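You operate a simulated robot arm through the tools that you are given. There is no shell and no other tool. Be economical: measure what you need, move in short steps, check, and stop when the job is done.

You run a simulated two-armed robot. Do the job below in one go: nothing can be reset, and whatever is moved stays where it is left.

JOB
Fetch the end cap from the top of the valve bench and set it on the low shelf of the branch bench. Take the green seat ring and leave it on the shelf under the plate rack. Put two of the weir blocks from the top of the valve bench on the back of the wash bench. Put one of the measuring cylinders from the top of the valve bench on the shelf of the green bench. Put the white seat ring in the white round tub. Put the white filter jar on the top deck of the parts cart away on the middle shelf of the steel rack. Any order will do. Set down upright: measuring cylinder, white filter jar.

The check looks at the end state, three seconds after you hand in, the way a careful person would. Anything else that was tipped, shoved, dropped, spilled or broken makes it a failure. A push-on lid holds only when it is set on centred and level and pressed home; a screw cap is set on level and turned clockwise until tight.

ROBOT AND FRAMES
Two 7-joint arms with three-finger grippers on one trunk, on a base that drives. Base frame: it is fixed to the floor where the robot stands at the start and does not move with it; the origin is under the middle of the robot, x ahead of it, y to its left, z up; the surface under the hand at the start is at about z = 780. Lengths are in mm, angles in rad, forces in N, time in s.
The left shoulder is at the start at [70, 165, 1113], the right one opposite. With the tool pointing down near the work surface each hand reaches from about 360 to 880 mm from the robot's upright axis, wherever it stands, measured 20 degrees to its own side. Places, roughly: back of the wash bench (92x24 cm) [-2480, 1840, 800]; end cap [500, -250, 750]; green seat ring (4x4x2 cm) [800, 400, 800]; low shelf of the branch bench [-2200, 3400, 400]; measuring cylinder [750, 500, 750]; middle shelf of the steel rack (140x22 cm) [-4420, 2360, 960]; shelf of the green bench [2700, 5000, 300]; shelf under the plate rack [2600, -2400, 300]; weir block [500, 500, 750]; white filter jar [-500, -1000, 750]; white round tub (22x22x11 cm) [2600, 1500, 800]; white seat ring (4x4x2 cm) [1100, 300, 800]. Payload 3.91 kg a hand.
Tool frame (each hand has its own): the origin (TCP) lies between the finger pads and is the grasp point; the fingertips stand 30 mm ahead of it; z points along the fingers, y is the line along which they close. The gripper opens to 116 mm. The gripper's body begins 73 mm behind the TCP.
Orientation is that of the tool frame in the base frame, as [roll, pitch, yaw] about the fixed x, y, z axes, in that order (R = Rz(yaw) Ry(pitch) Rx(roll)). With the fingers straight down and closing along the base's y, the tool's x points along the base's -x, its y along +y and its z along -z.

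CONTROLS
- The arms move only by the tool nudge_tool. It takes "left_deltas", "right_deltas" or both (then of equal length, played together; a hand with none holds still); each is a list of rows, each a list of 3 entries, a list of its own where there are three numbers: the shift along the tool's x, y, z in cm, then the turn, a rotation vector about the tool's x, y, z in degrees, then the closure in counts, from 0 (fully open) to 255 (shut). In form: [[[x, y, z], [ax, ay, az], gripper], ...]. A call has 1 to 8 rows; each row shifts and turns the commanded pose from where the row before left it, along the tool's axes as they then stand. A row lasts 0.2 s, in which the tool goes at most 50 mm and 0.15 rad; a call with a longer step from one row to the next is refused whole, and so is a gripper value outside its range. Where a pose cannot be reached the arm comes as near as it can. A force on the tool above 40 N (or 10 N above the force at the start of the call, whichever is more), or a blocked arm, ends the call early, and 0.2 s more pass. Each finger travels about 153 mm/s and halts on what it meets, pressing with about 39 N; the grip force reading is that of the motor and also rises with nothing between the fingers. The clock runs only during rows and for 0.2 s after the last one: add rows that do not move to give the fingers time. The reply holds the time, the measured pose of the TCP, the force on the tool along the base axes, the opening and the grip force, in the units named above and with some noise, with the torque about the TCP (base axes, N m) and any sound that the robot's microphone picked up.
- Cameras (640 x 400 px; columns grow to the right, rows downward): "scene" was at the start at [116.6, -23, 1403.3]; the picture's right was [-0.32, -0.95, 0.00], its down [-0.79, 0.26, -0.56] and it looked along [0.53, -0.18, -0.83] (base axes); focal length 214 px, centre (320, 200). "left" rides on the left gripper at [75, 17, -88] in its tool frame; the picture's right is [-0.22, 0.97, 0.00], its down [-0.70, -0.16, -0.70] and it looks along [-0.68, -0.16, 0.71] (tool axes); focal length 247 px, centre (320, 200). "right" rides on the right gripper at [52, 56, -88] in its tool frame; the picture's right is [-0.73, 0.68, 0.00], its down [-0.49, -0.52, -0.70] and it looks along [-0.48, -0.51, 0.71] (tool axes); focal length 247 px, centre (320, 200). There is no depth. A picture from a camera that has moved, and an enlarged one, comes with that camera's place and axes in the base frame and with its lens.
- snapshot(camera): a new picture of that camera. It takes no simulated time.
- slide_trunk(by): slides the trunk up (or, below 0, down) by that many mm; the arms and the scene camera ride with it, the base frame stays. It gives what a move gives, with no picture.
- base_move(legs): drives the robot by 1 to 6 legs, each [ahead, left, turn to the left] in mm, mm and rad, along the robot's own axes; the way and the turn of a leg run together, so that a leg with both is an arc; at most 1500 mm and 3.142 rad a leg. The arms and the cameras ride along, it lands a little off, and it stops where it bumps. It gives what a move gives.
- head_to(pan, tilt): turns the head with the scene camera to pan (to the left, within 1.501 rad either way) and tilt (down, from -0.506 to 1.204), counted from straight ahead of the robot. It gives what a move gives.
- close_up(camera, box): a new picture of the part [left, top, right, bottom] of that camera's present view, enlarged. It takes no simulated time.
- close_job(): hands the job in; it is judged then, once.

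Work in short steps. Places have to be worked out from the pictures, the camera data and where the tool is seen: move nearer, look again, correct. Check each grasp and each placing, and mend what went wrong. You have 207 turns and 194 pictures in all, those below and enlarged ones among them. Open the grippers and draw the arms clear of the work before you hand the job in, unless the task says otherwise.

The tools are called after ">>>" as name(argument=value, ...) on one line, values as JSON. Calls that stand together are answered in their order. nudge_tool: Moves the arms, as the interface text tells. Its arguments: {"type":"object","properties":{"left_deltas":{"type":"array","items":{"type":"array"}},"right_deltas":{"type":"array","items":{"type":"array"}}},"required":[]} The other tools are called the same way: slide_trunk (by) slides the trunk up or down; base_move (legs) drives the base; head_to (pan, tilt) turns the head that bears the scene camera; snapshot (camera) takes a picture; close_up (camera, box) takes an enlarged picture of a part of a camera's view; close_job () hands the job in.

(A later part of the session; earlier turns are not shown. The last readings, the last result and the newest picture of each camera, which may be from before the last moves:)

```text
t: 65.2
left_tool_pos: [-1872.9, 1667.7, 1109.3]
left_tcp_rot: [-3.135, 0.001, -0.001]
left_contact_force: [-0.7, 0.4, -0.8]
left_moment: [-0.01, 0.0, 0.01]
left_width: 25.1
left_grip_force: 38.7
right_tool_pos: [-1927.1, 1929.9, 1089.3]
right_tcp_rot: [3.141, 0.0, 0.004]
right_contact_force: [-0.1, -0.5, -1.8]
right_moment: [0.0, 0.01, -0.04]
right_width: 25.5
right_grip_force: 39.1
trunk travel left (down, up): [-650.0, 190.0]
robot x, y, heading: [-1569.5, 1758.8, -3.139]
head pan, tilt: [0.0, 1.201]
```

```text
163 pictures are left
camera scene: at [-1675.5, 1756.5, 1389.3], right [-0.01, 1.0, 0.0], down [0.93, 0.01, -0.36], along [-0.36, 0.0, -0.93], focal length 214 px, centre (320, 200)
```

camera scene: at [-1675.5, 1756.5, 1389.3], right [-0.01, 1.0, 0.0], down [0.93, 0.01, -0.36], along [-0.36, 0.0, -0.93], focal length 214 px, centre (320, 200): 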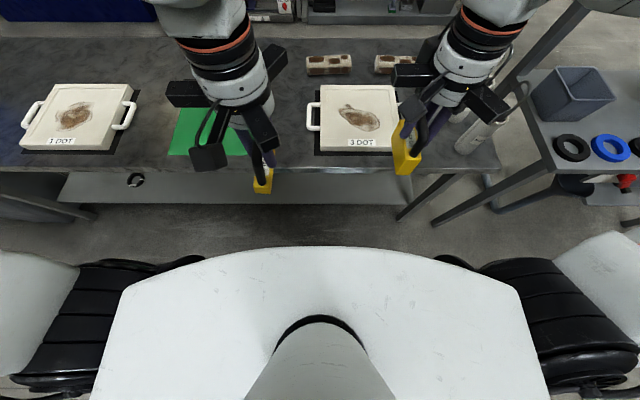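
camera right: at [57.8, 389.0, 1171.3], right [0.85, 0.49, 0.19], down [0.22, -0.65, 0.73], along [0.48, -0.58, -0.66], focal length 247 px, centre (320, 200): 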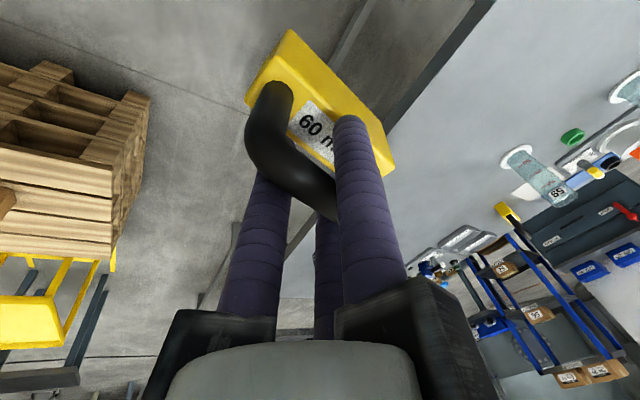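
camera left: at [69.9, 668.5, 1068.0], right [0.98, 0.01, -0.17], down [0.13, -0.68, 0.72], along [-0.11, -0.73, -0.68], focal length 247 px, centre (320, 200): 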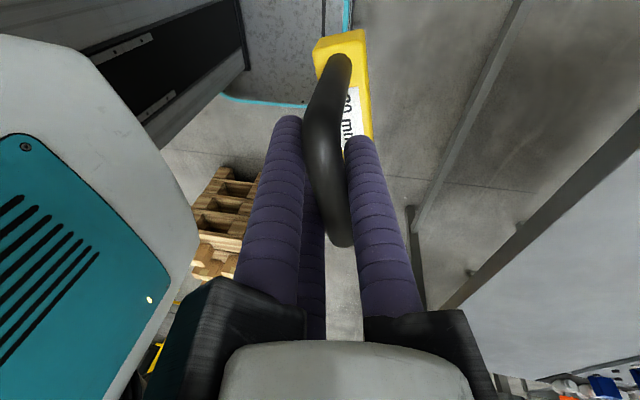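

Clearance is fine. I advance a further 100 mm so both spots come into reach.

>>> base_move(legs=[[100, 0, 0]])

>>> nudge_tool(left_deltas=[[[-4.8, 0, 0], [0, 0, 0], 255], [[-4.8, 0, 0], [0, 0, 0], 255], [[-4.8, 0, 0], [0, 0, 0], 255], [[-4.8, 0, 0], [0, 0, 0], 255], [[-4.8, 0, 0], [0, 0, 0], 255], [[-4.8, 0, 0], [0, 0, 0], 255], [[-4.8, 0, 0], [0, 0, 0], 255], [[0, 0, 0], [0, 0, 0], 255]])

>>> nudge_tool(left_deltas=[[[-4.8, 4.0, 0], [0, 0, 0], 255], [[-4.8, 0, 0], [0, 0, 0], 255], [[-4.5, 0, 0], [0, 0, 0], 255], [[0, 0, 0], [0, 0, 0], 255]])

>>> head_to(pan=0.0, tilt=0.8)

>>> snapshot(camera="scene")

>>> snapshot(camera="left")

```text
t: 66.3
left_tool_pos: [-1971.3, 1666.7, 1109.1]
left_tcp_rot: [-3.133, 0.001, 0.001]
left_contact_force: [-0.1, -0.6, -1.2]
left_moment: [-0.01, -0.01, -0.02]
left_width: 25.4
left_grip_force: 39.2
right_tool_pos: [-2026.8, 1927.2, 1090.2]
right_tcp_rot: [3.141, 0.001, 0.004]
right_contact_force: [-0.6, 0.1, -1.9]
right_moment: [0.0, 0.0, 0.03]
right_width: 25.0
right_grip_force: 39.0
trunk travel left (down, up): [-650.0, 190.0]
robot x, y, heading: [-1668.1, 1753.2, -3.132]
head pan, tilt: [0.0, 1.201]
```

```text
t: 68.1
left_tool_pos: [-2306.1, 1668.7, 1111.3]
left_tcp_rot: [-3.134, 0.0, 0.0]
left_contact_force: [-0.4, -0.3, -1.4]
left_moment: [0.0, 0.03, -0.02]
left_width: 25.3
left_grip_force: 38.7
right_tool_pos: [-2025.8, 1927.5, 1090.6]
right_tcp_rot: [-3.14, 0.002, 0.002]
right_contact_force: [1.1, 0.2, -2.2]
right_moment: [0.07, 0.01, 0.04]
right_width: 25.3
right_grip_force: 38.5
trunk travel left (down, up): [-650.0, 190.0]
robot x, y, heading: [-1665.5, 1759.2, -3.132]
head pan, tilt: [0.0, 1.201]
```

```text
refused: row 1 steps farther than a row can; nothing moved
```

```text
t: 69.0
left_tool_pos: [-2308.3, 1667.3, 1108.7]
left_tcp_rot: [-3.136, -0.002, 0.001]
left_contact_force: [-1.0, 0.2, -1.8]
left_moment: [0.03, 0.02, 0.01]
left_width: 25.3
left_grip_force: 38.5
right_tool_pos: [-2028.1, 1926.8, 1089.8]
right_tcp_rot: [-3.14, 0.0, 0.002]
right_contact_force: [-0.7, 0.0, -2.6]
right_moment: [0.03, 0.0, -0.03]
right_width: 25.4
right_grip_force: 38.8
trunk travel left (down, up): [-650.0, 190.0]
robot x, y, heading: [-1669.3, 1757.4, -3.135]
head pan, tilt: [0.0, 0.799]
```

```text
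162 pictures are left
camera scene: at [-1800.3, 1755.5, 1416.8], right [-0.01, 1.0, 0.0], down [0.72, 0.01, -0.7], along [-0.7, -0.01, -0.72], focal length 214 px, centre (320, 200)
```

scene: 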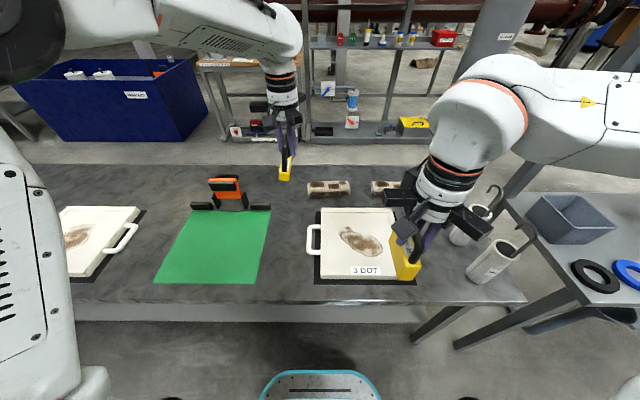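

```text
161 pictures are left
camera left: at [-2231.9, 1650.4, 1197.4], right [-0.22, -0.97, -0.01], down [-0.7, 0.15, 0.7], along [-0.68, 0.16, -0.71], focal length 247 px, centre (320, 200)
```

left: 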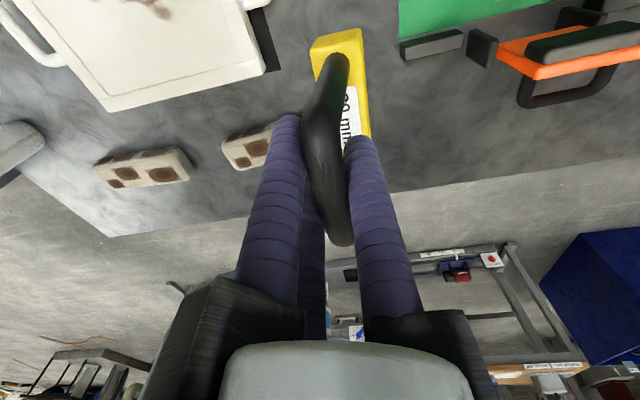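

Target for weir 30: (−2465, 1620). Move there and lower to just above the top.

>>> nudge_tool(left_deltas=[[[-3.93, 1.18, 0], [0, 0, 0], 255], [[-3.93, 1.18, 0], [0, 0, 0], 255], [[-3.93, 1.18, 0], [0, 0, 0], 255], [[-3.93, 1.18, 0], [0, 0, 0], 255], [[0, 0, 4.5], [0, 0, 0], 255], [[0, 0, 4.5], [0, 0, 0], 255], [[0, 0, 4.5], [0, 0, 0], 255], [[0, 0, 3.5], [0, 0, 0], 255]])

>>> snapshot(camera="left")

>>> close_up(camera="scene", box=[180, 100, 480, 290])

```text
t: 70.8
left_tool_pos: [-2488.1, 1618.1, 940.3]
left_tcp_rot: [-3.133, -0.004, -0.001]
left_contact_force: [-0.3, 0.3, -1.4]
left_moment: [0.0, -0.04, -0.03]
left_width: 25.3
left_grip_force: 38.8
left hand out of reach, approached as far as the arm can: row 4, 5, 6, 7, 8
right_tool_pos: [-2026.9, 1927.7, 1090.3]
right_tcp_rot: [-3.139, -0.002, 0.003]
right_contact_force: [0.4, 0.2, -2.2]
right_moment: [0.03, 0.0, 0.0]
right_width: 25.4
right_grip_force: 38.5
trunk travel left (down, up): [-650.0, 190.0]
robot x, y, heading: [-1667.1, 1756.2, -3.131]
head pan, tilt: [0.0, 0.799]
```

```text
160 pictures are left
camera left: at [-2413.1, 1601.2, 1029.8], right [-0.22, -0.97, -0.01], down [-0.7, 0.15, 0.7], along [-0.68, 0.16, -0.72], focal length 247 px, centre (320, 200)
```

left: 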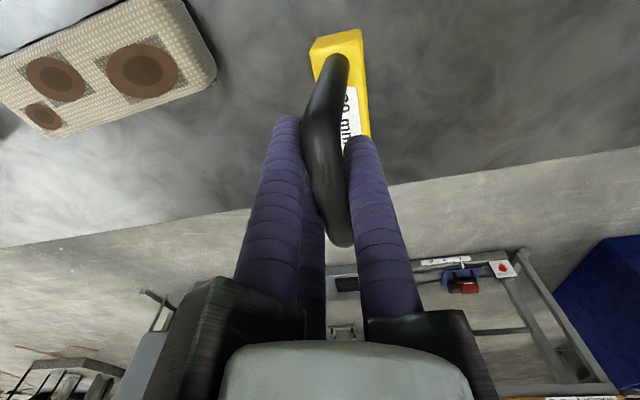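

```text
2.11 times, centred on (330, 195) of scene
camera zoom: at [-1800.8, 1754.5, 1416.9], right [-0.01, 1.0, 0.0], down [0.72, 0.01, -0.7], along [-0.7, -0.01, -0.72], focal length 452 px, centre (299, 210)
```

zoom: 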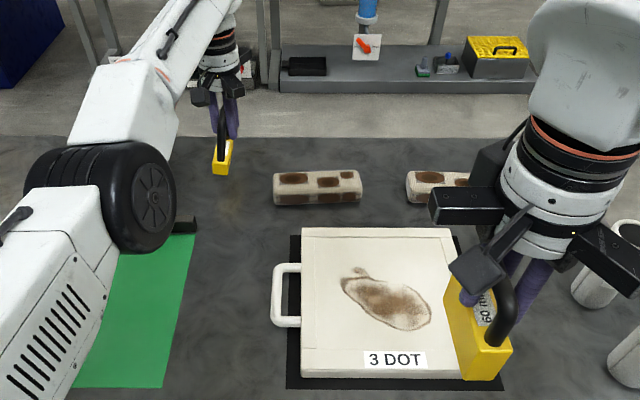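

Nearly there; I ease back 15 mm and lower gently until the block touches.

>>> nudge_tool(left_deltas=[[[0.8, 0, 1.5], [0, 0, 0], 255], [[0.7, 0, 1.0], [0, 0, 0], 255], [[0, 0, 0.6], [0, 0, 0], 255], [[0, 0, 0.6], [0, 0, 0], 255], [[0, 0, 0.6], [0, 0, 0], 255], [[0, 0, 0], [0, 0, 0], 255]])

```text
t: 72.2
left_tool_pos: [-2489.3, 1622.5, 901.2]
left_tcp_rot: [-3.134, 0.001, 0.001]
left_contact_force: [-2.3, 0.7, 9.6]
left_moment: [-0.1, -0.26, 0.01]
left_width: 25.0
left_grip_force: 38.9
left hand out of reach, approached as far as the arm can: row 1, 2
right_tool_pos: [-2027.5, 1928.0, 1089.3]
right_tcp_rot: [3.14, -0.001, 0.005]
right_contact_force: [-1.2, 0.0, -1.9]
right_moment: [0.0, 0.03, -0.03]
right_width: 25.3
right_grip_force: 39.2
trunk travel left (down, up): [-650.0, 190.0]
robot x, y, heading: [-1670.6, 1757.5, -3.13]
head pan, tilt: [0.0, 0.799]
```

Contact felt (z = 901, bench top ≈ 803). Open partway and lift straight up.

>>> nudge_tool(left_deltas=[[[0, 0, 0], [0, 0, 0], 150], [[0, 0, 0], [0, 0, 0], 120], [[0, 0, -2], [0, 0, 0], 120], [[0, 0, -4], [0, 0, 0], 120], [[0, 0, -4.5], [0, 0, 0], 120], [[0, 0, -4.5], [0, 0, 0], 120], [[0, 0, -4.5], [0, 0, 0], 120], [[0, 0, 0], [0, 0, 0], 120]])

>>> snapshot(camera="left")

```text
t: 74.0
left_tool_pos: [-2470.1, 1597.1, 1077.7]
left_tcp_rot: [-3.135, -0.003, -0.001]
left_contact_force: [1.4, 0.7, 0.5]
left_moment: [-0.02, -0.03, 0.01]
left_width: 61.1
left_grip_force: 0.1
left hand out of reach, approached as far as the arm can: row 5, 6, 7
right_tool_pos: [-2028.0, 1928.7, 1089.7]
right_tcp_rot: [-3.141, -0.003, 0.005]
right_contact_force: [-0.7, -0.3, -1.2]
right_moment: [-0.02, 0.01, 0.02]
right_width: 25.2
right_grip_force: 39.2
trunk travel left (down, up): [-650.0, 190.0]
robot x, y, heading: [-1668.1, 1756.8, -3.13]
head pan, tilt: [0.0, 0.799]
```

```text
158 pictures are left
camera left: at [-2395.0, 1579.5, 1165.0], right [-0.22, -0.97, -0.01], down [-0.7, 0.15, 0.7], along [-0.68, 0.16, -0.71], focal length 247 px, centre (320, 200)
```

left: 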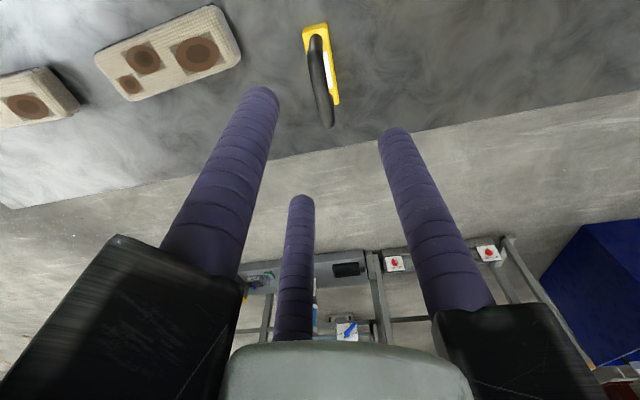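

Weir 30 stands on the back strip. Retract the left while the right carries weir 60 forward.

>>> nudge_tool(left_deltas=[[[4.5, 0, 0], [0, 0, 0], 120], [[4.5, 0, 0], [0, 0, 0], 120], [[4.5, 0, 0], [0, 0, 0], 120], [[4.5, 0, 0], [0, 0, 0], 120], [[4.5, 0, 0], [0, 0, 0], 120], [[4.5, 0, 0], [0, 0, 0], 120], [[4.5, 0, 0], [0, 0, 0], 120], [[4.5, 0, 0], [0, 0, 0], 120]], right_deltas=[[[-4.8, 0, 0], [0, 0, 0], 255], [[-4.8, 0, 0], [0, 0, 0], 255], [[-4.8, 0, 0], [0, 0, 0], 255], [[-4.8, 0, 0], [0, 0, 0], 255], [[-4.8, 0, 0], [0, 0, 0], 255], [[-4.8, 0, 0], [0, 0, 0], 255], [[-4.8, 0, 0], [0, 0, 0], 255], [[-4.8, 0, 0], [0, 0, 0], 255]])

>>> snapshot(camera="right")

>>> snapshot(camera="scene")

```text
t: 75.8
left_tool_pos: [-2451.6, 1618.5, 1123.9]
left_tcp_rot: [-3.135, -0.002, 0.0]
left_contact_force: [-0.6, 0.0, -1.0]
left_moment: [-0.01, -0.02, 0.0]
left_width: 61.5
left_grip_force: 0.0
left hand out of reach, approached as far as the arm can: row 1, 2, 3, 4, 5, 6, 7, 8
right_tool_pos: [-2314.5, 1927.8, 1089.4]
right_tcp_rot: [3.141, -0.001, 0.004]
right_contact_force: [0.6, -0.2, -1.7]
right_moment: [0.0, 0.0, -0.01]
right_width: 25.7
right_grip_force: 39.5
right hand out of reach, approached as far as the arm can: row 7, 8
trunk travel left (down, up): [-650.0, 190.0]
robot x, y, heading: [-1668.2, 1757.6, -3.133]
head pan, tilt: [0.0, 0.799]
```

```text
157 pictures are left
camera right: at [-2262.0, 1871.5, 1176.6], right [-0.73, -0.68, 0.0], down [-0.49, 0.52, 0.7], along [-0.48, 0.51, -0.71], focal length 247 px, centre (320, 200)
```

right: 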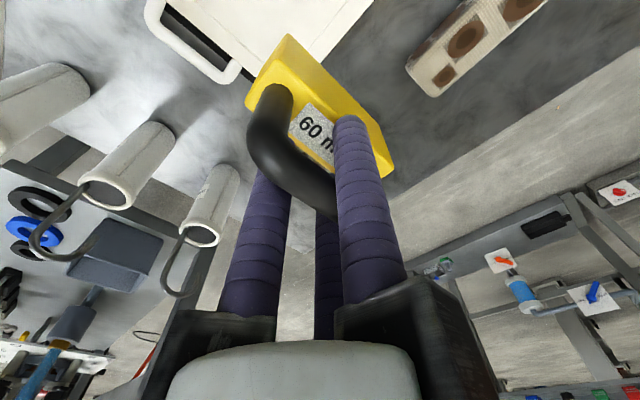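

```text
156 pictures are left
camera scene: at [-1800.1, 1755.4, 1416.9], right [-0.01, 1.0, 0.0], down [0.72, 0.01, -0.7], along [-0.7, -0.01, -0.72], focal length 214 px, centre (320, 200)
```

scene: 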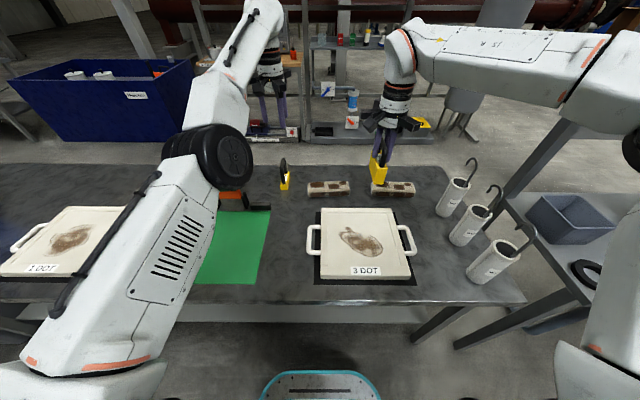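

Weir 30 stands well. The left arm didn't follow its retract; I hold a few rows to see if it converges.

>>> nudge_tool(left_deltas=[[[0, 0, 0], [0, 0, 0], 120], [[0, 0, 0], [0, 0, 0], 120], [[0, 0, 0], [0, 0, 0], 120], [[0, 0, 0], [0, 0, 0], 120]])

```text
t: 76.8
left_tool_pos: [-2452.6, 1616.8, 1123.7]
left_tcp_rot: [-3.136, -0.003, -0.001]
left_contact_force: [0.4, 0.2, -0.6]
left_moment: [0.0, -0.03, 0.04]
left_width: 61.6
left_grip_force: 0.1
right_tool_pos: [-2314.6, 1927.8, 1090.2]
right_tcp_rot: [3.141, 0.0, 0.004]
right_contact_force: [-0.1, 0.6, -1.4]
right_moment: [0.0, 0.01, -0.01]
right_width: 25.3
right_grip_force: 38.5
trunk travel left (down, up): [-650.0, 190.0]
robot x, y, heading: [-1665.7, 1758.5, -3.131]
head pan, tilt: [0.0, 0.799]
```

>>> nudge_tool(left_deltas=[[[3, 0, 0], [0, 0, 0], 120], [[3, 0, 0], [0, 0, 0], 120], [[3, 0, 0], [0, 0, 0], 120], [[3, 0, 0], [0, 0, 0], 120]])

```text
t: 77.8
left_tool_pos: [-2435.5, 1633.3, 1163.5]
left_tcp_rot: [-3.135, -0.002, 0.0]
left_contact_force: [0.6, -0.8, -0.6]
left_moment: [-0.02, 0.04, -0.04]
left_width: 61.5
left_grip_force: 0.2
left hand out of reach, approached as far as the arm can: row 1, 2, 3, 4
right_tool_pos: [-2313.2, 1927.7, 1090.5]
right_tcp_rot: [-3.141, 0.0, 0.006]
right_contact_force: [0.5, 0.5, -2.3]
right_moment: [-0.01, 0.03, 0.04]
right_width: 25.3
right_grip_force: 38.6
trunk travel left (down, up): [-650.0, 190.0]
robot x, y, heading: [-1665.6, 1759.0, -3.132]
head pan, tilt: [0.0, 0.799]
```

The left arm is straight (singular). I try pulling back and down with a slight tilt to unlock the elbow.

>>> nudge_tool(left_deltas=[[[3, 0, 2.5], [0, -5, 0], 120], [[3, 0, 2.5], [0, -5, 0], 120], [[3, 0, 2.5], [0, 0, 0], 120], [[3, 0, 2.5], [0, 0, 0], 120]])

```text
t: 78.8
left_tool_pos: [-2487.5, 1662.3, 1118.1]
left_tcp_rot: [-3.136, 0.174, 0.002]
left_contact_force: [0.2, 0.5, -0.7]
left_moment: [-0.03, -0.03, 0.0]
left_width: 61.4
left_grip_force: 0.1
left hand out of reach, approached as far as the arm can: row 1, 2, 3, 4
right_tool_pos: [-2314.7, 1927.4, 1089.4]
right_tcp_rot: [-3.14, 0.001, 0.003]
right_contact_force: [0.3, 0.4, -0.8]
right_moment: [0.01, 0.06, -0.02]
right_width: 25.2
right_grip_force: 38.7
trunk travel left (down, up): [-650.0, 190.0]
robot x, y, heading: [-1669.3, 1754.7, -3.134]
head pan, tilt: [0.0, 0.799]
```

>>> snapshot(camera="scene")

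```text
155 pictures are left
camera scene: at [-1800.4, 1755.5, 1416.9], right [-0.01, 1.0, 0.0], down [0.72, 0.01, -0.7], along [-0.7, -0.01, -0.72], focal length 214 px, centre (320, 200)
```

scene: 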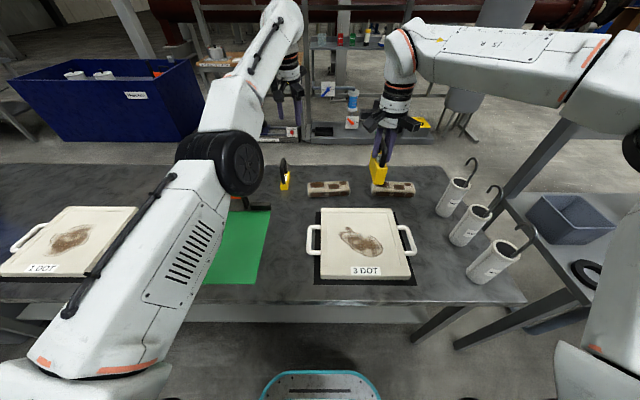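

The arm is at full stretch, where even a small pull needs a big elbow swing; I use tiny growing steps along the arm's line.

>>> nudge_tool(left_deltas=[[[0.1, 0, 0.02], [0, 0, 0], 120], [[0.2, 0, 0.03], [0, 0, 0], 120], [[0.3, 0, 0.05], [0, 0, 0], 120], [[0.5, 0, 0.08], [0, 0, 0], 120], [[0.7, 0, 0.12], [0, 0, 0], 120], [[1, 0, 0.16], [0, 0, 0], 120], [[1.5, 0, 0.25], [0, 0, 0], 120], [[2, 0, 0.3], [0, 0, 0], 120]])

```text
t: 80.6
left_tool_pos: [-2486.0, 1670.6, 1118.5]
left_tcp_rot: [-3.134, 0.173, 0.002]
left_contact_force: [-0.1, 0.0, -0.3]
left_moment: [-0.04, 0.0, 0.0]
left_width: 61.4
left_grip_force: 0.0
left hand out of reach, approached as far as the arm can: row 2, 3, 4, 5, 6, 7, 8
right_tool_pos: [-2314.0, 1927.4, 1089.3]
right_tcp_rot: [-3.14, 0.0, 0.004]
right_contact_force: [-0.1, 0.6, -1.4]
right_moment: [-0.01, 0.01, -0.02]
right_width: 25.2
right_grip_force: 39.1
trunk travel left (down, up): [-650.0, 190.0]
robot x, y, heading: [-1668.7, 1758.9, -3.135]
head pan, tilt: [0.0, 0.799]
```

>>> nudge_tool(left_deltas=[[[0, -4, 0], [0, 0, 0], 120], [[0, -4, 0], [0, 0, 0], 120], [[1, -4, 0], [0, 0, 0], 120], [[2, -3, 0], [0, 0, 0], 120], [[3, -3, 0], [0, 0, 0], 120], [[4, -2, 0], [0, 0, 0], 120]])

>>> snapshot(camera="scene")

```text
t: 82.2
left_tool_pos: [-2450.5, 1785.8, 1105.2]
left_tcp_rot: [2.972, 0.237, 0.03]
left_contact_force: [-0.2, -1.4, -0.3]
left_moment: [-0.01, -0.02, -0.02]
left_width: 61.6
left_grip_force: 0.1
left hand out of reach, approached as far as the arm can: row 1, 2, 4, 5, 6
right_tool_pos: [-2313.6, 1927.9, 1090.3]
right_tcp_rot: [-3.141, -0.001, 0.003]
right_contact_force: [-0.3, -0.1, -2.3]
right_moment: [0.02, -0.04, -0.04]
right_width: 25.2
right_grip_force: 39.2
trunk travel left (down, up): [-650.0, 190.0]
robot x, y, heading: [-1666.4, 1756.3, -3.137]
head pan, tilt: [0.0, 0.799]
stopped in row 6 (left hand): the arm was blocked; the commanded pose is now the measured one
```

```text
154 pictures are left
camera scene: at [-1799.8, 1755.8, 1417.0], right [-0.01, 1.0, 0.0], down [0.72, 0.01, -0.7], along [-0.7, -0.01, -0.72], focal length 214 px, centre (320, 200)
```

scene: 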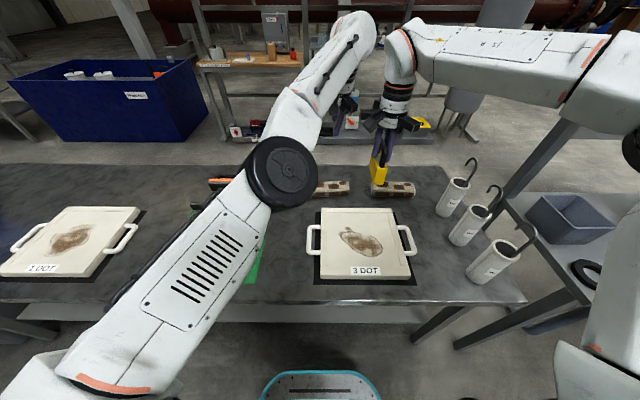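

The left hand came against the right one. I move it back to its own side, and raise the trunk so the far strip is more easily in reach.

>>> nudge_tool(left_deltas=[[[0, 3, 0], [0, 0, 0], 120], [[0, 4, 0], [0, 0, 0], 120], [[0, 4, 0], [0, 0, 0], 120], [[0, 4, 0], [0, 0, 0], 120], [[0, 4, 0], [0, 0, 0], 120], [[0, 4, 0], [0, 0, 0], 120]])

>>> slide_trunk(by=190)

>>> snapshot(camera="scene")

>>> snapshot(camera="right")

```text
t: 83.6
left_tool_pos: [-2491.9, 1574.2, 1164.7]
left_tcp_rot: [2.972, 0.234, 0.029]
left_contact_force: [-0.2, -0.2, -0.1]
left_moment: [0.02, 0.02, -0.01]
left_width: 61.6
left_grip_force: 0.0
left hand out of reach, approached as far as the arm can: row 1, 2, 3, 4, 5, 6
right_tool_pos: [-2314.5, 1926.3, 1090.1]
right_tcp_rot: [-3.14, 0.0, 0.003]
right_contact_force: [1.1, -0.5, -2.5]
right_moment: [0.03, 0.03, 0.0]
right_width: 25.3
right_grip_force: 38.8
trunk travel left (down, up): [-650.0, 190.0]
robot x, y, heading: [-1671.6, 1758.1, -3.14]
head pan, tilt: [0.0, 0.799]
```

```text
t: 85.7
left_tool_pos: [-2493.9, 1576.2, 1353.9]
left_tcp_rot: [2.971, 0.236, 0.03]
left_contact_force: [-0.7, 0.0, 0.5]
left_moment: [0.03, 0.0, 0.01]
left_width: 61.4
left_grip_force: 0.2
right_tool_pos: [-2314.0, 1927.5, 1278.8]
right_tcp_rot: [-3.139, -0.002, 0.005]
right_contact_force: [0.7, -0.9, -2.4]
right_moment: [0.01, -0.01, 0.01]
right_width: 25.4
right_grip_force: 39.1
trunk travel left (down, up): [-840.0, 0.0]
robot x, y, heading: [-1670.5, 1756.0, -3.133]
head pan, tilt: [0.0, 0.799]
```

```text
153 pictures are left
camera scene: at [-1800.5, 1755.4, 1606.8], right [-0.01, 1.0, 0.0], down [0.72, 0.01, -0.7], along [-0.7, -0.01, -0.72], focal length 214 px, centre (320, 200)
```

scene: 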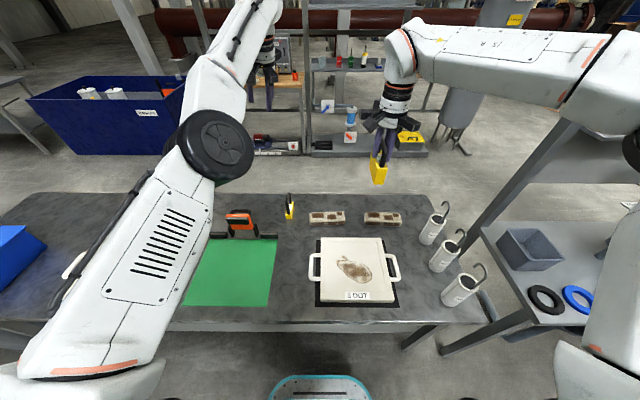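

```text
152 pictures are left
camera right: at [-2262.1, 1871.4, 1366.4], right [-0.73, -0.68, 0.0], down [-0.49, 0.52, 0.7], along [-0.48, 0.51, -0.71], focal length 247 px, centre (320, 200)
```

right: 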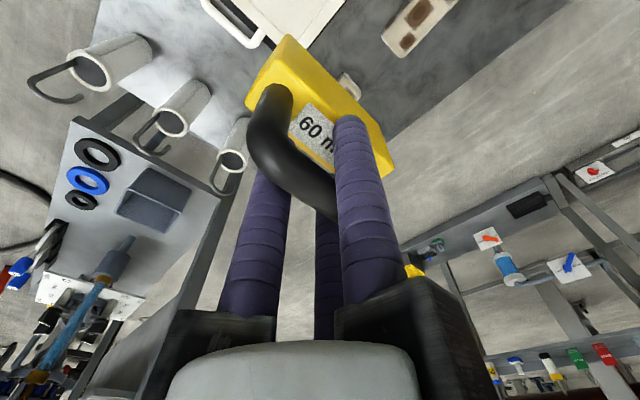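

Gap between cores centred at y≈1910, x≈−2457. The right hand lowers first, then goes forward.

>>> nudge_tool(right_deltas=[[[0, 0, 4.7], [0, 0, 0], 255], [[0, 0, 4.7], [0, 0, 0], 255], [[0, 0, 4.7], [0, 0, 0], 255], [[0, 0, 4.7], [0, 0, 0], 255], [[0, 0, 4.7], [0, 0, 0], 255], [[-2, 0.8, 3.5], [0, 0, 0], 255], [[-3, 0.8, 0], [0, 0, 0], 255], [[-3, 0, 0], [0, 0, 0], 255]])

>>> nudge_tool(right_deltas=[[[-3, 0, 0], [0, 0, 0], 255], [[-2.5, 0, 0], [0, 0, 0], 255], [[-1.5, 0, 0], [0, 0, 0], 255], [[0, 0, 0], [0, 0, 0], 255]])

>>> snapshot(camera="right")

>>> close_up(camera="scene", box=[220, 140, 480, 310])

```text
t: 87.5
left_tool_pos: [-2493.9, 1576.5, 1353.5]
left_tcp_rot: [2.971, 0.236, 0.031]
left_contact_force: [-0.8, 0.0, 0.9]
left_moment: [0.0, 0.0, 0.0]
left_width: 61.7
left_grip_force: 0.1
right_tool_pos: [-2395.9, 1912.7, 1010.0]
right_tcp_rot: [-3.14, -0.001, 0.005]
right_contact_force: [0.5, 0.5, -2.0]
right_moment: [0.02, -0.03, -0.05]
right_width: 25.5
right_grip_force: 39.3
trunk travel left (down, up): [-840.0, 0.0]
robot x, y, heading: [-1668.0, 1756.1, -3.134]
head pan, tilt: [0.0, 0.799]
```

```text
t: 88.5
left_tool_pos: [-2493.4, 1575.8, 1352.8]
left_tcp_rot: [2.97, 0.235, 0.029]
left_contact_force: [0.2, 0.2, 0.5]
left_moment: [0.02, -0.03, -0.03]
left_width: 61.4
left_grip_force: 0.1
right_tool_pos: [-2432.8, 1910.7, 1010.1]
right_tcp_rot: [-3.14, 0.002, 0.001]
right_contact_force: [-0.3, -0.1, -2.7]
right_moment: [0.02, 0.03, -0.01]
right_width: 25.2
right_grip_force: 38.7
right hand out of reach, approached as far as the arm can: row 2, 3
trunk travel left (down, up): [-840.0, 0.0]
robot x, y, heading: [-1668.5, 1754.9, -3.133]
head pan, tilt: [0.0, 0.799]
```

```text
151 pictures are left
camera right: at [-2379.9, 1854.9, 1097.8], right [-0.73, -0.68, 0.0], down [-0.49, 0.52, 0.7], along [-0.48, 0.51, -0.71], focal length 247 px, centre (320, 200)
```

right: 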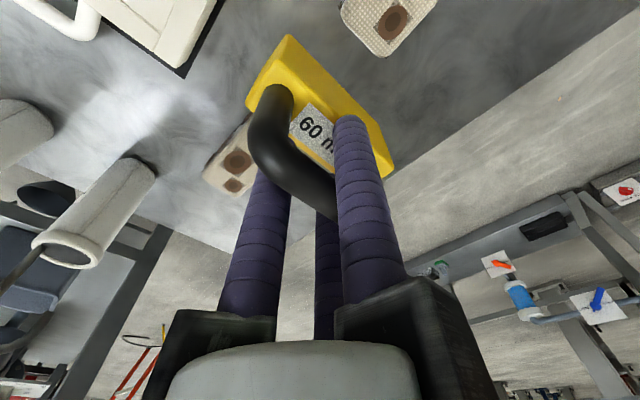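

```text
2.35 times, centred on (350, 225) of scene
camera zoom: at [-1801.0, 1754.9, 1606.8], right [-0.01, 1.0, 0.0], down [0.72, 0.01, -0.7], along [-0.7, -0.01, -0.72], focal length 505 px, centre (249, 141)
```

zoom: 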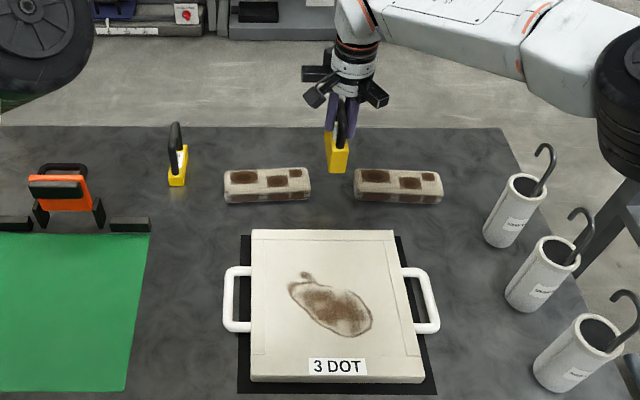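

The base has ~100 mm clearance to the bench; I advance 40 mm rather than stretch the arm, then lower between the cores.

>>> base_move(legs=[[40, 0, 0]])

>>> nudge_tool(right_deltas=[[[0, 0, 3], [0, 0, 0], 255], [[0, 0, 3], [0, 0, 0], 255], [[0, 0, 0], [0, 0, 0], 255]])

>>> close_up(camera="scene", box=[270, 160, 430, 270])

>>> snapshot(camera="right")

```text
t: 89.3
left_tool_pos: [-2524.6, 1577.1, 1361.6]
left_tcp_rot: [2.97, 0.244, 0.03]
left_contact_force: [1.7, -0.2, 0.8]
left_moment: [0.0, 0.09, -0.01]
left_width: 61.6
left_grip_force: 0.0
right_tool_pos: [-2465.1, 1911.0, 1017.5]
right_tcp_rot: [-3.14, 0.01, 0.0]
right_contact_force: [1.1, 0.1, -0.4]
right_moment: [-0.01, 0.05, 0.01]
right_width: 25.3
right_grip_force: 38.3
trunk travel left (down, up): [-840.0, 0.0]
robot x, y, heading: [-1709.7, 1758.1, -3.132]
head pan, tilt: [0.0, 0.799]
```

```text
t: 90.2
left_tool_pos: [-2533.1, 1576.9, 1354.5]
left_tcp_rot: [2.971, 0.236, 0.03]
left_contact_force: [0.4, 0.5, -0.2]
left_moment: [0.02, -0.03, -0.02]
left_width: 61.5
left_grip_force: 0.1
right_tool_pos: [-2472.2, 1912.2, 949.7]
right_tcp_rot: [-3.14, 0.002, 0.001]
right_contact_force: [-0.1, -0.7, -1.9]
right_moment: [0.0, 0.03, 0.01]
right_width: 25.3
right_grip_force: 38.9
trunk travel left (down, up): [-840.0, 0.0]
robot x, y, heading: [-1710.3, 1754.9, -3.131]
head pan, tilt: [0.0, 0.799]
```

```text
3.64 times, centred on (350, 215) of scene
camera zoom: at [-1841.2, 1755.0, 1606.8], right [-0.01, 1.0, 0.0], down [0.72, 0.01, -0.7], along [-0.7, -0.01, -0.72], focal length 780 px, centre (211, 146)
```

zoom: 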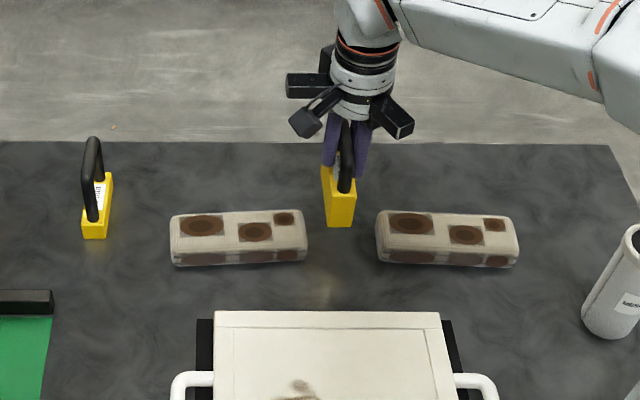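

```text
148 pictures are left
camera right: at [-2419.4, 1854.7, 1037.0], right [-0.73, -0.68, 0.0], down [-0.48, 0.52, 0.7], along [-0.48, 0.51, -0.71], focal length 247 px, centre (320, 200)
```

right: 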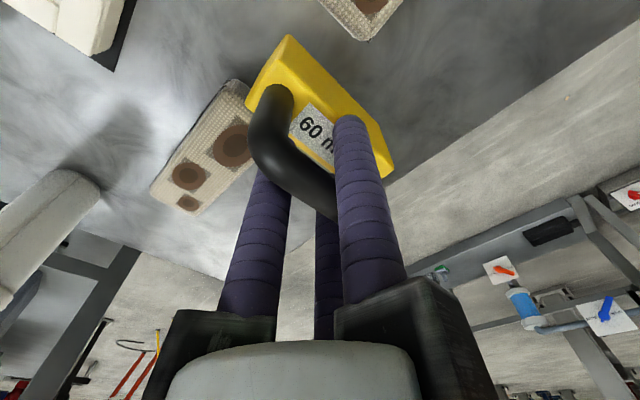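

Centred in the gap. Lower gently to contact.

>>> nudge_tool(right_deltas=[[[0, 0, 2], [0, 0, 0], 255], [[0, 0, 1.5], [0, 0, 0], 255], [[0, 0, 0.6], [0, 0, 0], 255], [[0, 0, 0.6], [0, 0, 0], 255], [[0, 0, 0.6], [0, 0, 0], 255], [[0, 0, 0.4], [0, 0, 0], 255]])

```text
t: 91.5
left_tool_pos: [-2532.4, 1576.8, 1355.4]
left_tcp_rot: [2.971, 0.238, 0.029]
left_contact_force: [1.0, 0.6, 0.8]
left_moment: [0.02, 0.0, -0.01]
left_width: 61.4
left_grip_force: 0.0
right_tool_pos: [-2471.4, 1911.5, 896.2]
right_tcp_rot: [-3.14, 0.002, 0.001]
right_contact_force: [0.1, 0.7, -1.7]
right_moment: [-0.02, 0.01, 0.0]
right_width: 25.0
right_grip_force: 39.0
trunk travel left (down, up): [-840.0, 0.0]
robot x, y, heading: [-1705.6, 1755.9, -3.135]
head pan, tilt: [0.0, 0.799]
```

>>> nudge_tool(right_deltas=[[[0, 0, 0.3], [0, 0, 0], 255], [[0, 0, 0.3], [0, 0, 0], 255], [[0, 0, 0], [0, 0, 0], 255]])

```text
t: 92.3
left_tool_pos: [-2528.6, 1575.6, 1359.3]
left_tcp_rot: [2.97, 0.241, 0.029]
left_contact_force: [0.0, -0.2, 0.0]
left_moment: [-0.01, 0.0, 0.02]
left_width: 61.4
left_grip_force: 0.0
right_tool_pos: [-2471.5, 1911.2, 894.0]
right_tcp_rot: [-3.141, 0.011, -0.002]
right_contact_force: [-3.4, 3.5, 30.9]
right_moment: [-0.32, -1.06, 0.1]
right_width: 25.2
right_grip_force: 38.8
trunk travel left (down, up): [-840.0, 0.0]
robot x, y, heading: [-1707.1, 1753.4, -3.138]
head pan, tilt: [0.0, 0.799]
```

Contact firm. Release partway and lift 11 cm, then draw back.

>>> nudge_tool(right_deltas=[[[0, 0, -0.3], [0, 0, 0], 255], [[0, 0, 0], [0, 0, 0], 150], [[0, 0, 0], [0, 0, 0], 130], [[0, 0, -2], [0, 0, 0], 130], [[0, 0, -4], [0, 0, 0], 130], [[0, 0, -4], [0, 0, 0], 130], [[1, 0, -1], [0, 0, 0], 130], [[2, 0, 0], [0, 0, 0], 130]])

>>> nudge_tool(right_deltas=[[[3, 0, 0], [0, 0, 0], 130], [[4, 0, 0], [0, 0, 0], 130], [[4.5, 0, 0], [0, 0, 0], 130], [[4.5, 0, 0], [0, 0, 0], 130], [[4.5, 0, 0], [0, 0, 0], 130], [[4.5, 0, 0], [0, 0, 0], 130]])

>>> snapshot(camera="scene")

```text
t: 94.2
left_tool_pos: [-2531.5, 1577.6, 1356.3]
left_tcp_rot: [2.97, 0.237, 0.029]
left_contact_force: [-0.4, 1.0, 0.2]
left_moment: [-0.02, 0.0, 0.01]
left_width: 61.3
left_grip_force: 0.0
right_tool_pos: [-2439.8, 1911.4, 1003.0]
right_tcp_rot: [-3.141, 0.003, 0.0]
right_contact_force: [-0.1, -0.5, 0.8]
right_moment: [0.03, 0.0, 0.0]
right_width: 56.7
right_grip_force: 0.0
trunk travel left (down, up): [-840.0, 0.0]
robot x, y, heading: [-1708.9, 1759.3, -3.133]
head pan, tilt: [0.0, 0.799]
```

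```text
t: 95.5
left_tool_pos: [-2530.9, 1576.2, 1357.0]
left_tcp_rot: [2.971, 0.238, 0.03]
left_contact_force: [-0.4, -0.9, 0.5]
left_moment: [0.0, 0.01, 0.0]
left_width: 61.4
left_grip_force: 0.0
right_tool_pos: [-2189.2, 1910.7, 1001.9]
right_tcp_rot: [-3.138, 0.003, 0.001]
right_contact_force: [1.7, -0.3, 0.2]
right_moment: [0.01, 0.03, -0.01]
right_width: 56.9
right_grip_force: 0.0
trunk travel left (down, up): [-840.0, 0.0]
robot x, y, heading: [-1706.4, 1753.9, -3.133]
head pan, tilt: [0.0, 0.799]
```

```text
147 pictures are left
camera scene: at [-1837.9, 1755.0, 1607.1], right [-0.01, 1.0, 0.0], down [0.72, 0.01, -0.7], along [-0.7, -0.01, -0.72], focal length 214 px, centre (320, 200)
```

scene: 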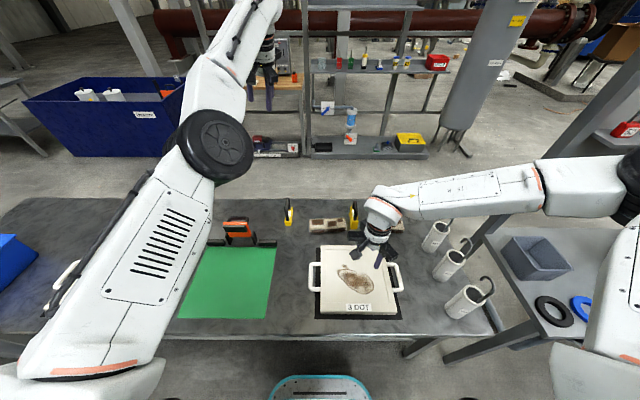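

Both weirs placed. Now free the left arm: with the wrist above the shoulder, moving straight down shortens the arm.

>>> nudge_tool(left_deltas=[[[0, 0, 1], [0, 0, 0], 120], [[0, 0, 2], [0, 0, 0], 120], [[0, 0, 3], [0, 0, 0], 120], [[0, 0, 4], [0, 0, 0], 120], [[0, 0, 4], [0, 0, 0], 120]], right_deltas=[[[4.5, 0, 0], [0, 0, 0], 130], [[4.5, 0, -3], [0, 0, 0], 130], [[0, 0, -4], [0, 0, 0], 130], [[0, 0, -4], [0, 0, 0], 130], [[0, 0, -4], [0, 0, 0], 130]])

```text
refused: row 2 steps farther than a row can; nothing moved
```

>>> nudge_tool(left_deltas=[[[0, 0, 1], [0, 0, 0], 120], [[0, 0, 2], [0, 0, 0], 120], [[0, 0, 3], [0, 0, 0], 120], [[0, 0, 4], [0, 0, 0], 120], [[0, 0, 4], [0, 0, 0], 120]], right_deltas=[[[4.5, 0, 0], [0, 0, 0], 130], [[3.5, 0, -3], [0, 0, 0], 130], [[0, 0, -4], [0, 0, 0], 130], [[0, 0, -4], [0, 0, 0], 130], [[0, 0, -4], [0, 0, 0], 130]])

```text
t: 96.8
left_tool_pos: [-2571.1, 1550.4, 1224.6]
left_tcp_rot: [2.973, 0.238, 0.029]
left_contact_force: [-0.5, 0.3, 0.6]
left_moment: [0.02, 0.01, -0.01]
left_width: 61.4
left_grip_force: 0.1
left hand out of reach, approached as far as the arm can: row 2, 4
right_tool_pos: [-2109.8, 1911.8, 1152.4]
right_tcp_rot: [-3.139, 0.005, 0.0]
right_contact_force: [0.4, -0.3, 0.5]
right_moment: [-0.02, 0.0, 0.0]
right_width: 56.7
right_grip_force: 0.1
trunk travel left (down, up): [-840.0, 0.0]
robot x, y, heading: [-1710.0, 1759.8, -3.133]
head pan, tilt: [0.0, 0.799]
```

>>> nudge_tool(left_deltas=[[[0.5, 0, 2], [0, 0, 0], 120], [[1, 0, 2], [0, 0, 0], 120], [[2, 0, 2], [0, 0, 0], 120], [[3, 0, 0], [0, 0, 0], 120], [[4, 0, 0], [0, 0, 0], 120], [[4, 0, 0], [0, 0, 0], 120], [[4, 0, 0], [0, 0, 0], 120]])

>>> snapshot(camera="scene")

```text
t: 98.3
left_tool_pos: [-2580.3, 1556.0, 1149.4]
left_tcp_rot: [2.971, 0.235, 0.03]
left_contact_force: [-0.1, 0.3, 0.2]
left_moment: [0.0, -0.01, -0.01]
left_width: 61.5
left_grip_force: 0.0
left hand out of reach, approached as far as the arm can: row 1, 2, 3, 4, 5, 6, 7
right_tool_pos: [-2109.7, 1913.0, 1151.5]
right_tcp_rot: [-3.14, 0.003, 0.001]
right_contact_force: [-1.0, 0.4, 0.5]
right_moment: [0.01, 0.02, -0.02]
right_width: 56.9
right_grip_force: 0.0
trunk travel left (down, up): [-840.0, 0.0]
robot x, y, heading: [-1710.1, 1757.4, -3.135]
head pan, tilt: [0.0, 0.799]
```

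```text
146 pictures are left
camera scene: at [-1839.4, 1755.2, 1606.9], right [-0.01, 1.0, 0.0], down [0.72, 0.01, -0.7], along [-0.7, -0.01, -0.72], focal length 214 px, centre (320, 200)
```

scene: 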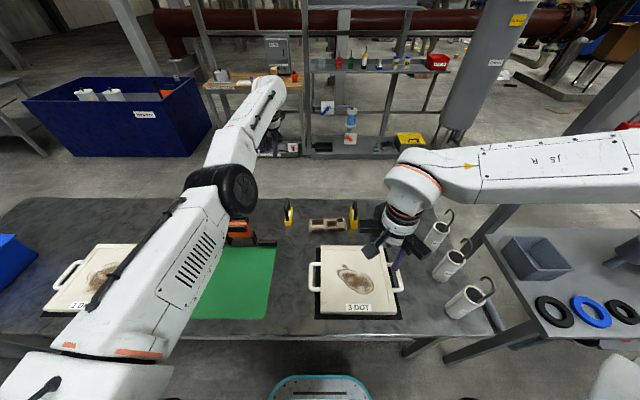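

The left elbow remains locked straight. I back away from the bench first, to free it in open space.

>>> base_move(legs=[[-600, 0, 0]])

>>> nudge_tool(left_deltas=[[[-3, 0, 0], [0, 0, 0], 120], [[-3, 0, 0], [0, 0, 0], 120], [[-3, 0, 0], [0, 0, 0], 120], [[0, 0, 3], [0, 0, 0], 120], [[1, 0, 3], [0, 0, 0], 120], [[3, 0, 2], [0, 0, 0], 120], [[4, 0, 0], [0, 0, 0], 120], [[4, 0, 0], [0, 0, 0], 120]])

>>> snapshot(camera="scene")

```text
t: 101.7
left_tool_pos: [-1987.4, 1557.5, 1149.5]
left_tcp_rot: [2.969, 0.235, 0.034]
left_contact_force: [0.0, 0.4, -0.8]
left_moment: [-0.01, -0.03, 0.0]
left_width: 61.4
left_grip_force: 0.1
right_tool_pos: [-1517.8, 1916.2, 1150.9]
right_tcp_rot: [3.141, 0.003, 0.006]
right_contact_force: [0.4, -0.5, 0.4]
right_moment: [0.0, -0.03, -0.05]
right_width: 56.7
right_grip_force: 0.1
trunk travel left (down, up): [-840.0, 0.0]
robot x, y, heading: [-1112.8, 1761.1, -3.132]
head pan, tilt: [0.0, 0.799]
```

```text
t: 103.5
left_tool_pos: [-1990.1, 1539.7, 1052.7]
left_tcp_rot: [2.969, 0.234, 0.034]
left_contact_force: [-0.1, 0.1, 0.2]
left_moment: [0.0, 0.02, 0.0]
left_width: 61.2
left_grip_force: 0.0
left hand out of reach, approached as far as the arm can: row 1, 2, 3, 4, 5, 6, 7, 8
right_tool_pos: [-1518.2, 1915.8, 1152.5]
right_tcp_rot: [-3.14, 0.004, 0.005]
right_contact_force: [-0.4, 0.3, 0.4]
right_moment: [0.0, 0.0, 0.0]
right_width: 57.0
right_grip_force: 0.0
trunk travel left (down, up): [-840.0, 0.0]
robot x, y, heading: [-1115.4, 1762.6, -3.133]
head pan, tilt: [0.0, 0.799]
```

```text
145 pictures are left
camera scene: at [-1246.4, 1760.4, 1606.9], right [-0.01, 1.0, 0.0], down [0.72, 0.01, -0.7], along [-0.7, -0.01, -0.72], focal length 214 px, centre (320, 200)
```

scene: 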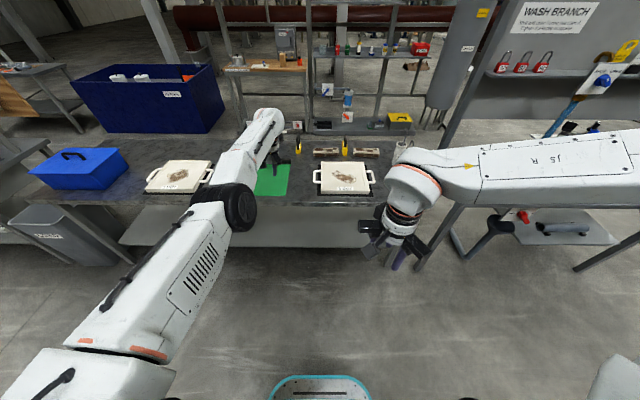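

>>> nudge_tool(left_deltas=[[[0, 0, 0], [0, 8, 0], 120], [[0, 0, 0], [0, 8, 0], 120], [[0, 0, 0], [0, 8, 0], 120], [[0, 0, 0], [0, 8, 0], 120], [[0, 0, 0], [0, 8, 0], 120], [[0, 0, -3], [0, 0, 0], 120], [[0, 0, -3], [0, 0, 0], 120]])

>>> nudge_tool(left_deltas=[[[3, 0, 0], [0, 0, 0], 120], [[3, 0, 0], [0, 0, 0], 120], [[3, 0, 0], [0, 0, 0], 120], [[3, 0, 0], [0, 0, 0], 120]])

```text
t: 105.1
left_tool_pos: [-1855.2, 1441.7, 1101.0]
left_tcp_rot: [2.962, -0.384, 0.143]
left_contact_force: [0.1, -0.5, -0.2]
left_moment: [-0.02, 0.01, 0.01]
left_width: 61.4
left_grip_force: 0.0
left hand out of reach, approached as far as the arm can: row 1, 2, 3, 4, 5, 6, 7
right_tool_pos: [-1517.8, 1917.4, 1151.3]
right_tcp_rot: [-3.141, 0.002, 0.004]
right_contact_force: [0.0, -1.0, 0.2]
right_moment: [0.01, 0.0, 0.04]
right_width: 56.8
right_grip_force: 0.1
trunk travel left (down, up): [-840.0, 0.0]
robot x, y, heading: [-1109.3, 1763.5, -3.133]
head pan, tilt: [0.0, 0.799]
```

```text
t: 106.1
left_tool_pos: [-1741.8, 1457.8, 1146.4]
left_tcp_rot: [2.963, -0.381, 0.143]
left_contact_force: [0.2, 0.6, 0.7]
left_moment: [-0.01, 0.04, -0.01]
left_width: 61.4
left_grip_force: 0.0
right_tool_pos: [-1518.0, 1916.4, 1151.6]
right_tcp_rot: [-3.14, 0.006, 0.006]
right_contact_force: [0.3, 0.0, -0.6]
right_moment: [0.04, 0.01, -0.02]
right_width: 56.6
right_grip_force: 0.0
trunk travel left (down, up): [-840.0, 0.0]
robot x, y, heading: [-1114.9, 1764.0, -3.124]
head pan, tilt: [0.0, 0.799]
```

Unlocked. Retract further, then level the tool.

>>> nudge_tool(left_deltas=[[[4, 0, 0], [0, 0, 0], 120], [[4, 0, 0], [0, 0, 0], 120], [[4, 0, 0], [0, 0, 0], 120], [[2, 0, 0], [0, -7.3, 0], 120], [[2, 0, 0], [0, -7.3, 0], 120], [[0, 0, 0], [0, -7.3, 0], 120], [[0, 0, 0], [8, 0, 0], 120], [[0, 0, 0], [0, 0, 8], 120]])

>>> snapshot(camera="scene")

```text
t: 107.9
left_tool_pos: [-1597.7, 1478.4, 1202.7]
left_tcp_rot: [3.117, -0.008, -0.065]
left_contact_force: [0.2, -0.4, 0.6]
left_moment: [0.02, 0.03, 0.0]
left_width: 61.4
left_grip_force: 0.0
right_tool_pos: [-1517.6, 1914.7, 1151.3]
right_tcp_rot: [-3.139, 0.002, 0.006]
right_contact_force: [-0.1, -0.6, -0.2]
right_moment: [0.01, 0.01, 0.01]
right_width: 56.7
right_grip_force: 0.1
trunk travel left (down, up): [-840.0, 0.0]
robot x, y, heading: [-1115.8, 1763.9, -3.132]
head pan, tilt: [0.0, 0.799]
```

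```text
144 pictures are left
camera scene: at [-1245.6, 1759.9, 1607.0], right [-0.01, 1.0, 0.0], down [0.72, 0.01, -0.7], along [-0.7, -0.01, -0.72], focal length 214 px, centre (320, 200)
```

scene: 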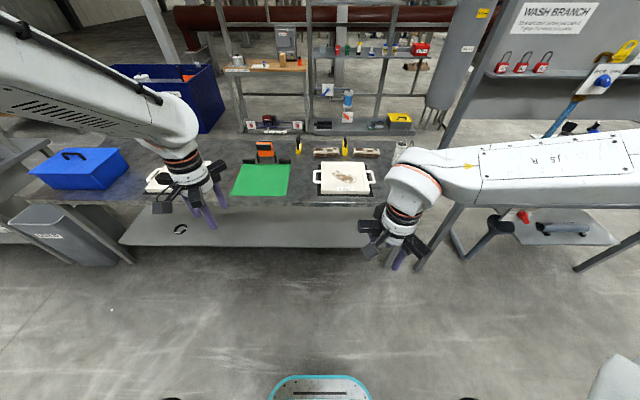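

Left arm is normal again. Now head back to the valve bench for the end cap: turn round and go to the corridor mouth.

>>> base_move(legs=[[0, 0, 3.13], [1000, -420, 0]])

>>> slide_trunk(by=-190)

>>> head_to(pan=-0.9, tilt=0.7)

>>> snapshot(camera="scene")

```text
t: 120.8
left_tool_pos: [385.2, 1517.4, 1202.5]
left_tcp_rot: [3.119, -0.011, 3.0]
left_contact_force: [0.1, 0.2, -0.6]
left_moment: [0.01, -0.01, 0.02]
left_width: 61.3
left_grip_force: 0.0
right_tool_pos: [273.1, 1087.8, 1151.8]
right_tcp_rot: [-3.14, 0.005, 3.068]
right_contact_force: [-0.6, 0.6, 0.8]
right_moment: [-0.01, -0.01, 0.02]
right_width: 57.1
right_grip_force: 0.0
trunk travel left (down, up): [-840.0, 0.0]
robot x, y, heading: [-116.0, 1274.8, -0.063]
head pan, tilt: [0.0, 0.799]
```

```text
t: 122.9
left_tool_pos: [386.0, 1518.3, 1013.1]
left_tcp_rot: [3.117, -0.009, 3.0]
left_contact_force: [-0.2, -0.7, -0.5]
left_moment: [0.01, 0.0, 0.02]
left_width: 61.5
left_grip_force: 0.0
right_tool_pos: [272.8, 1089.6, 962.0]
right_tcp_rot: [-3.139, 0.002, 3.07]
right_contact_force: [0.1, -1.1, -0.1]
right_moment: [-0.01, -0.01, -0.01]
right_width: 56.6
right_grip_force: 0.0
trunk travel left (down, up): [-650.0, 190.0]
robot x, y, heading: [-118.0, 1271.0, -0.064]
head pan, tilt: [0.0, 0.799]
```

```text
t: 124.1
left_tool_pos: [385.7, 1517.4, 1012.4]
left_tcp_rot: [3.117, -0.01, 3.0]
left_contact_force: [-0.8, -0.3, 0.3]
left_moment: [0.02, -0.01, -0.01]
left_width: 61.4
left_grip_force: 0.1
right_tool_pos: [272.4, 1087.9, 961.9]
right_tcp_rot: [-3.139, 0.002, 3.07]
right_contact_force: [-0.4, -0.1, 0.0]
right_moment: [-0.03, -0.02, -0.03]
right_width: 56.5
right_grip_force: 0.0
trunk travel left (down, up): [-650.0, 190.0]
robot x, y, heading: [-120.7, 1272.1, -0.067]
head pan, tilt: [-0.901, 0.7]
```

```text
143 pictures are left
camera scene: at [-20.1, 1198.9, 1425.2], right [-0.82, -0.57, 0.0], down [-0.37, 0.53, -0.76], along [0.44, -0.63, -0.64], focal length 214 px, centre (320, 200)
```

scene: 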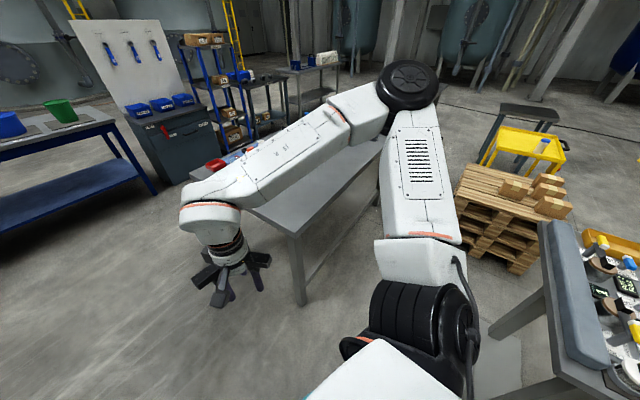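

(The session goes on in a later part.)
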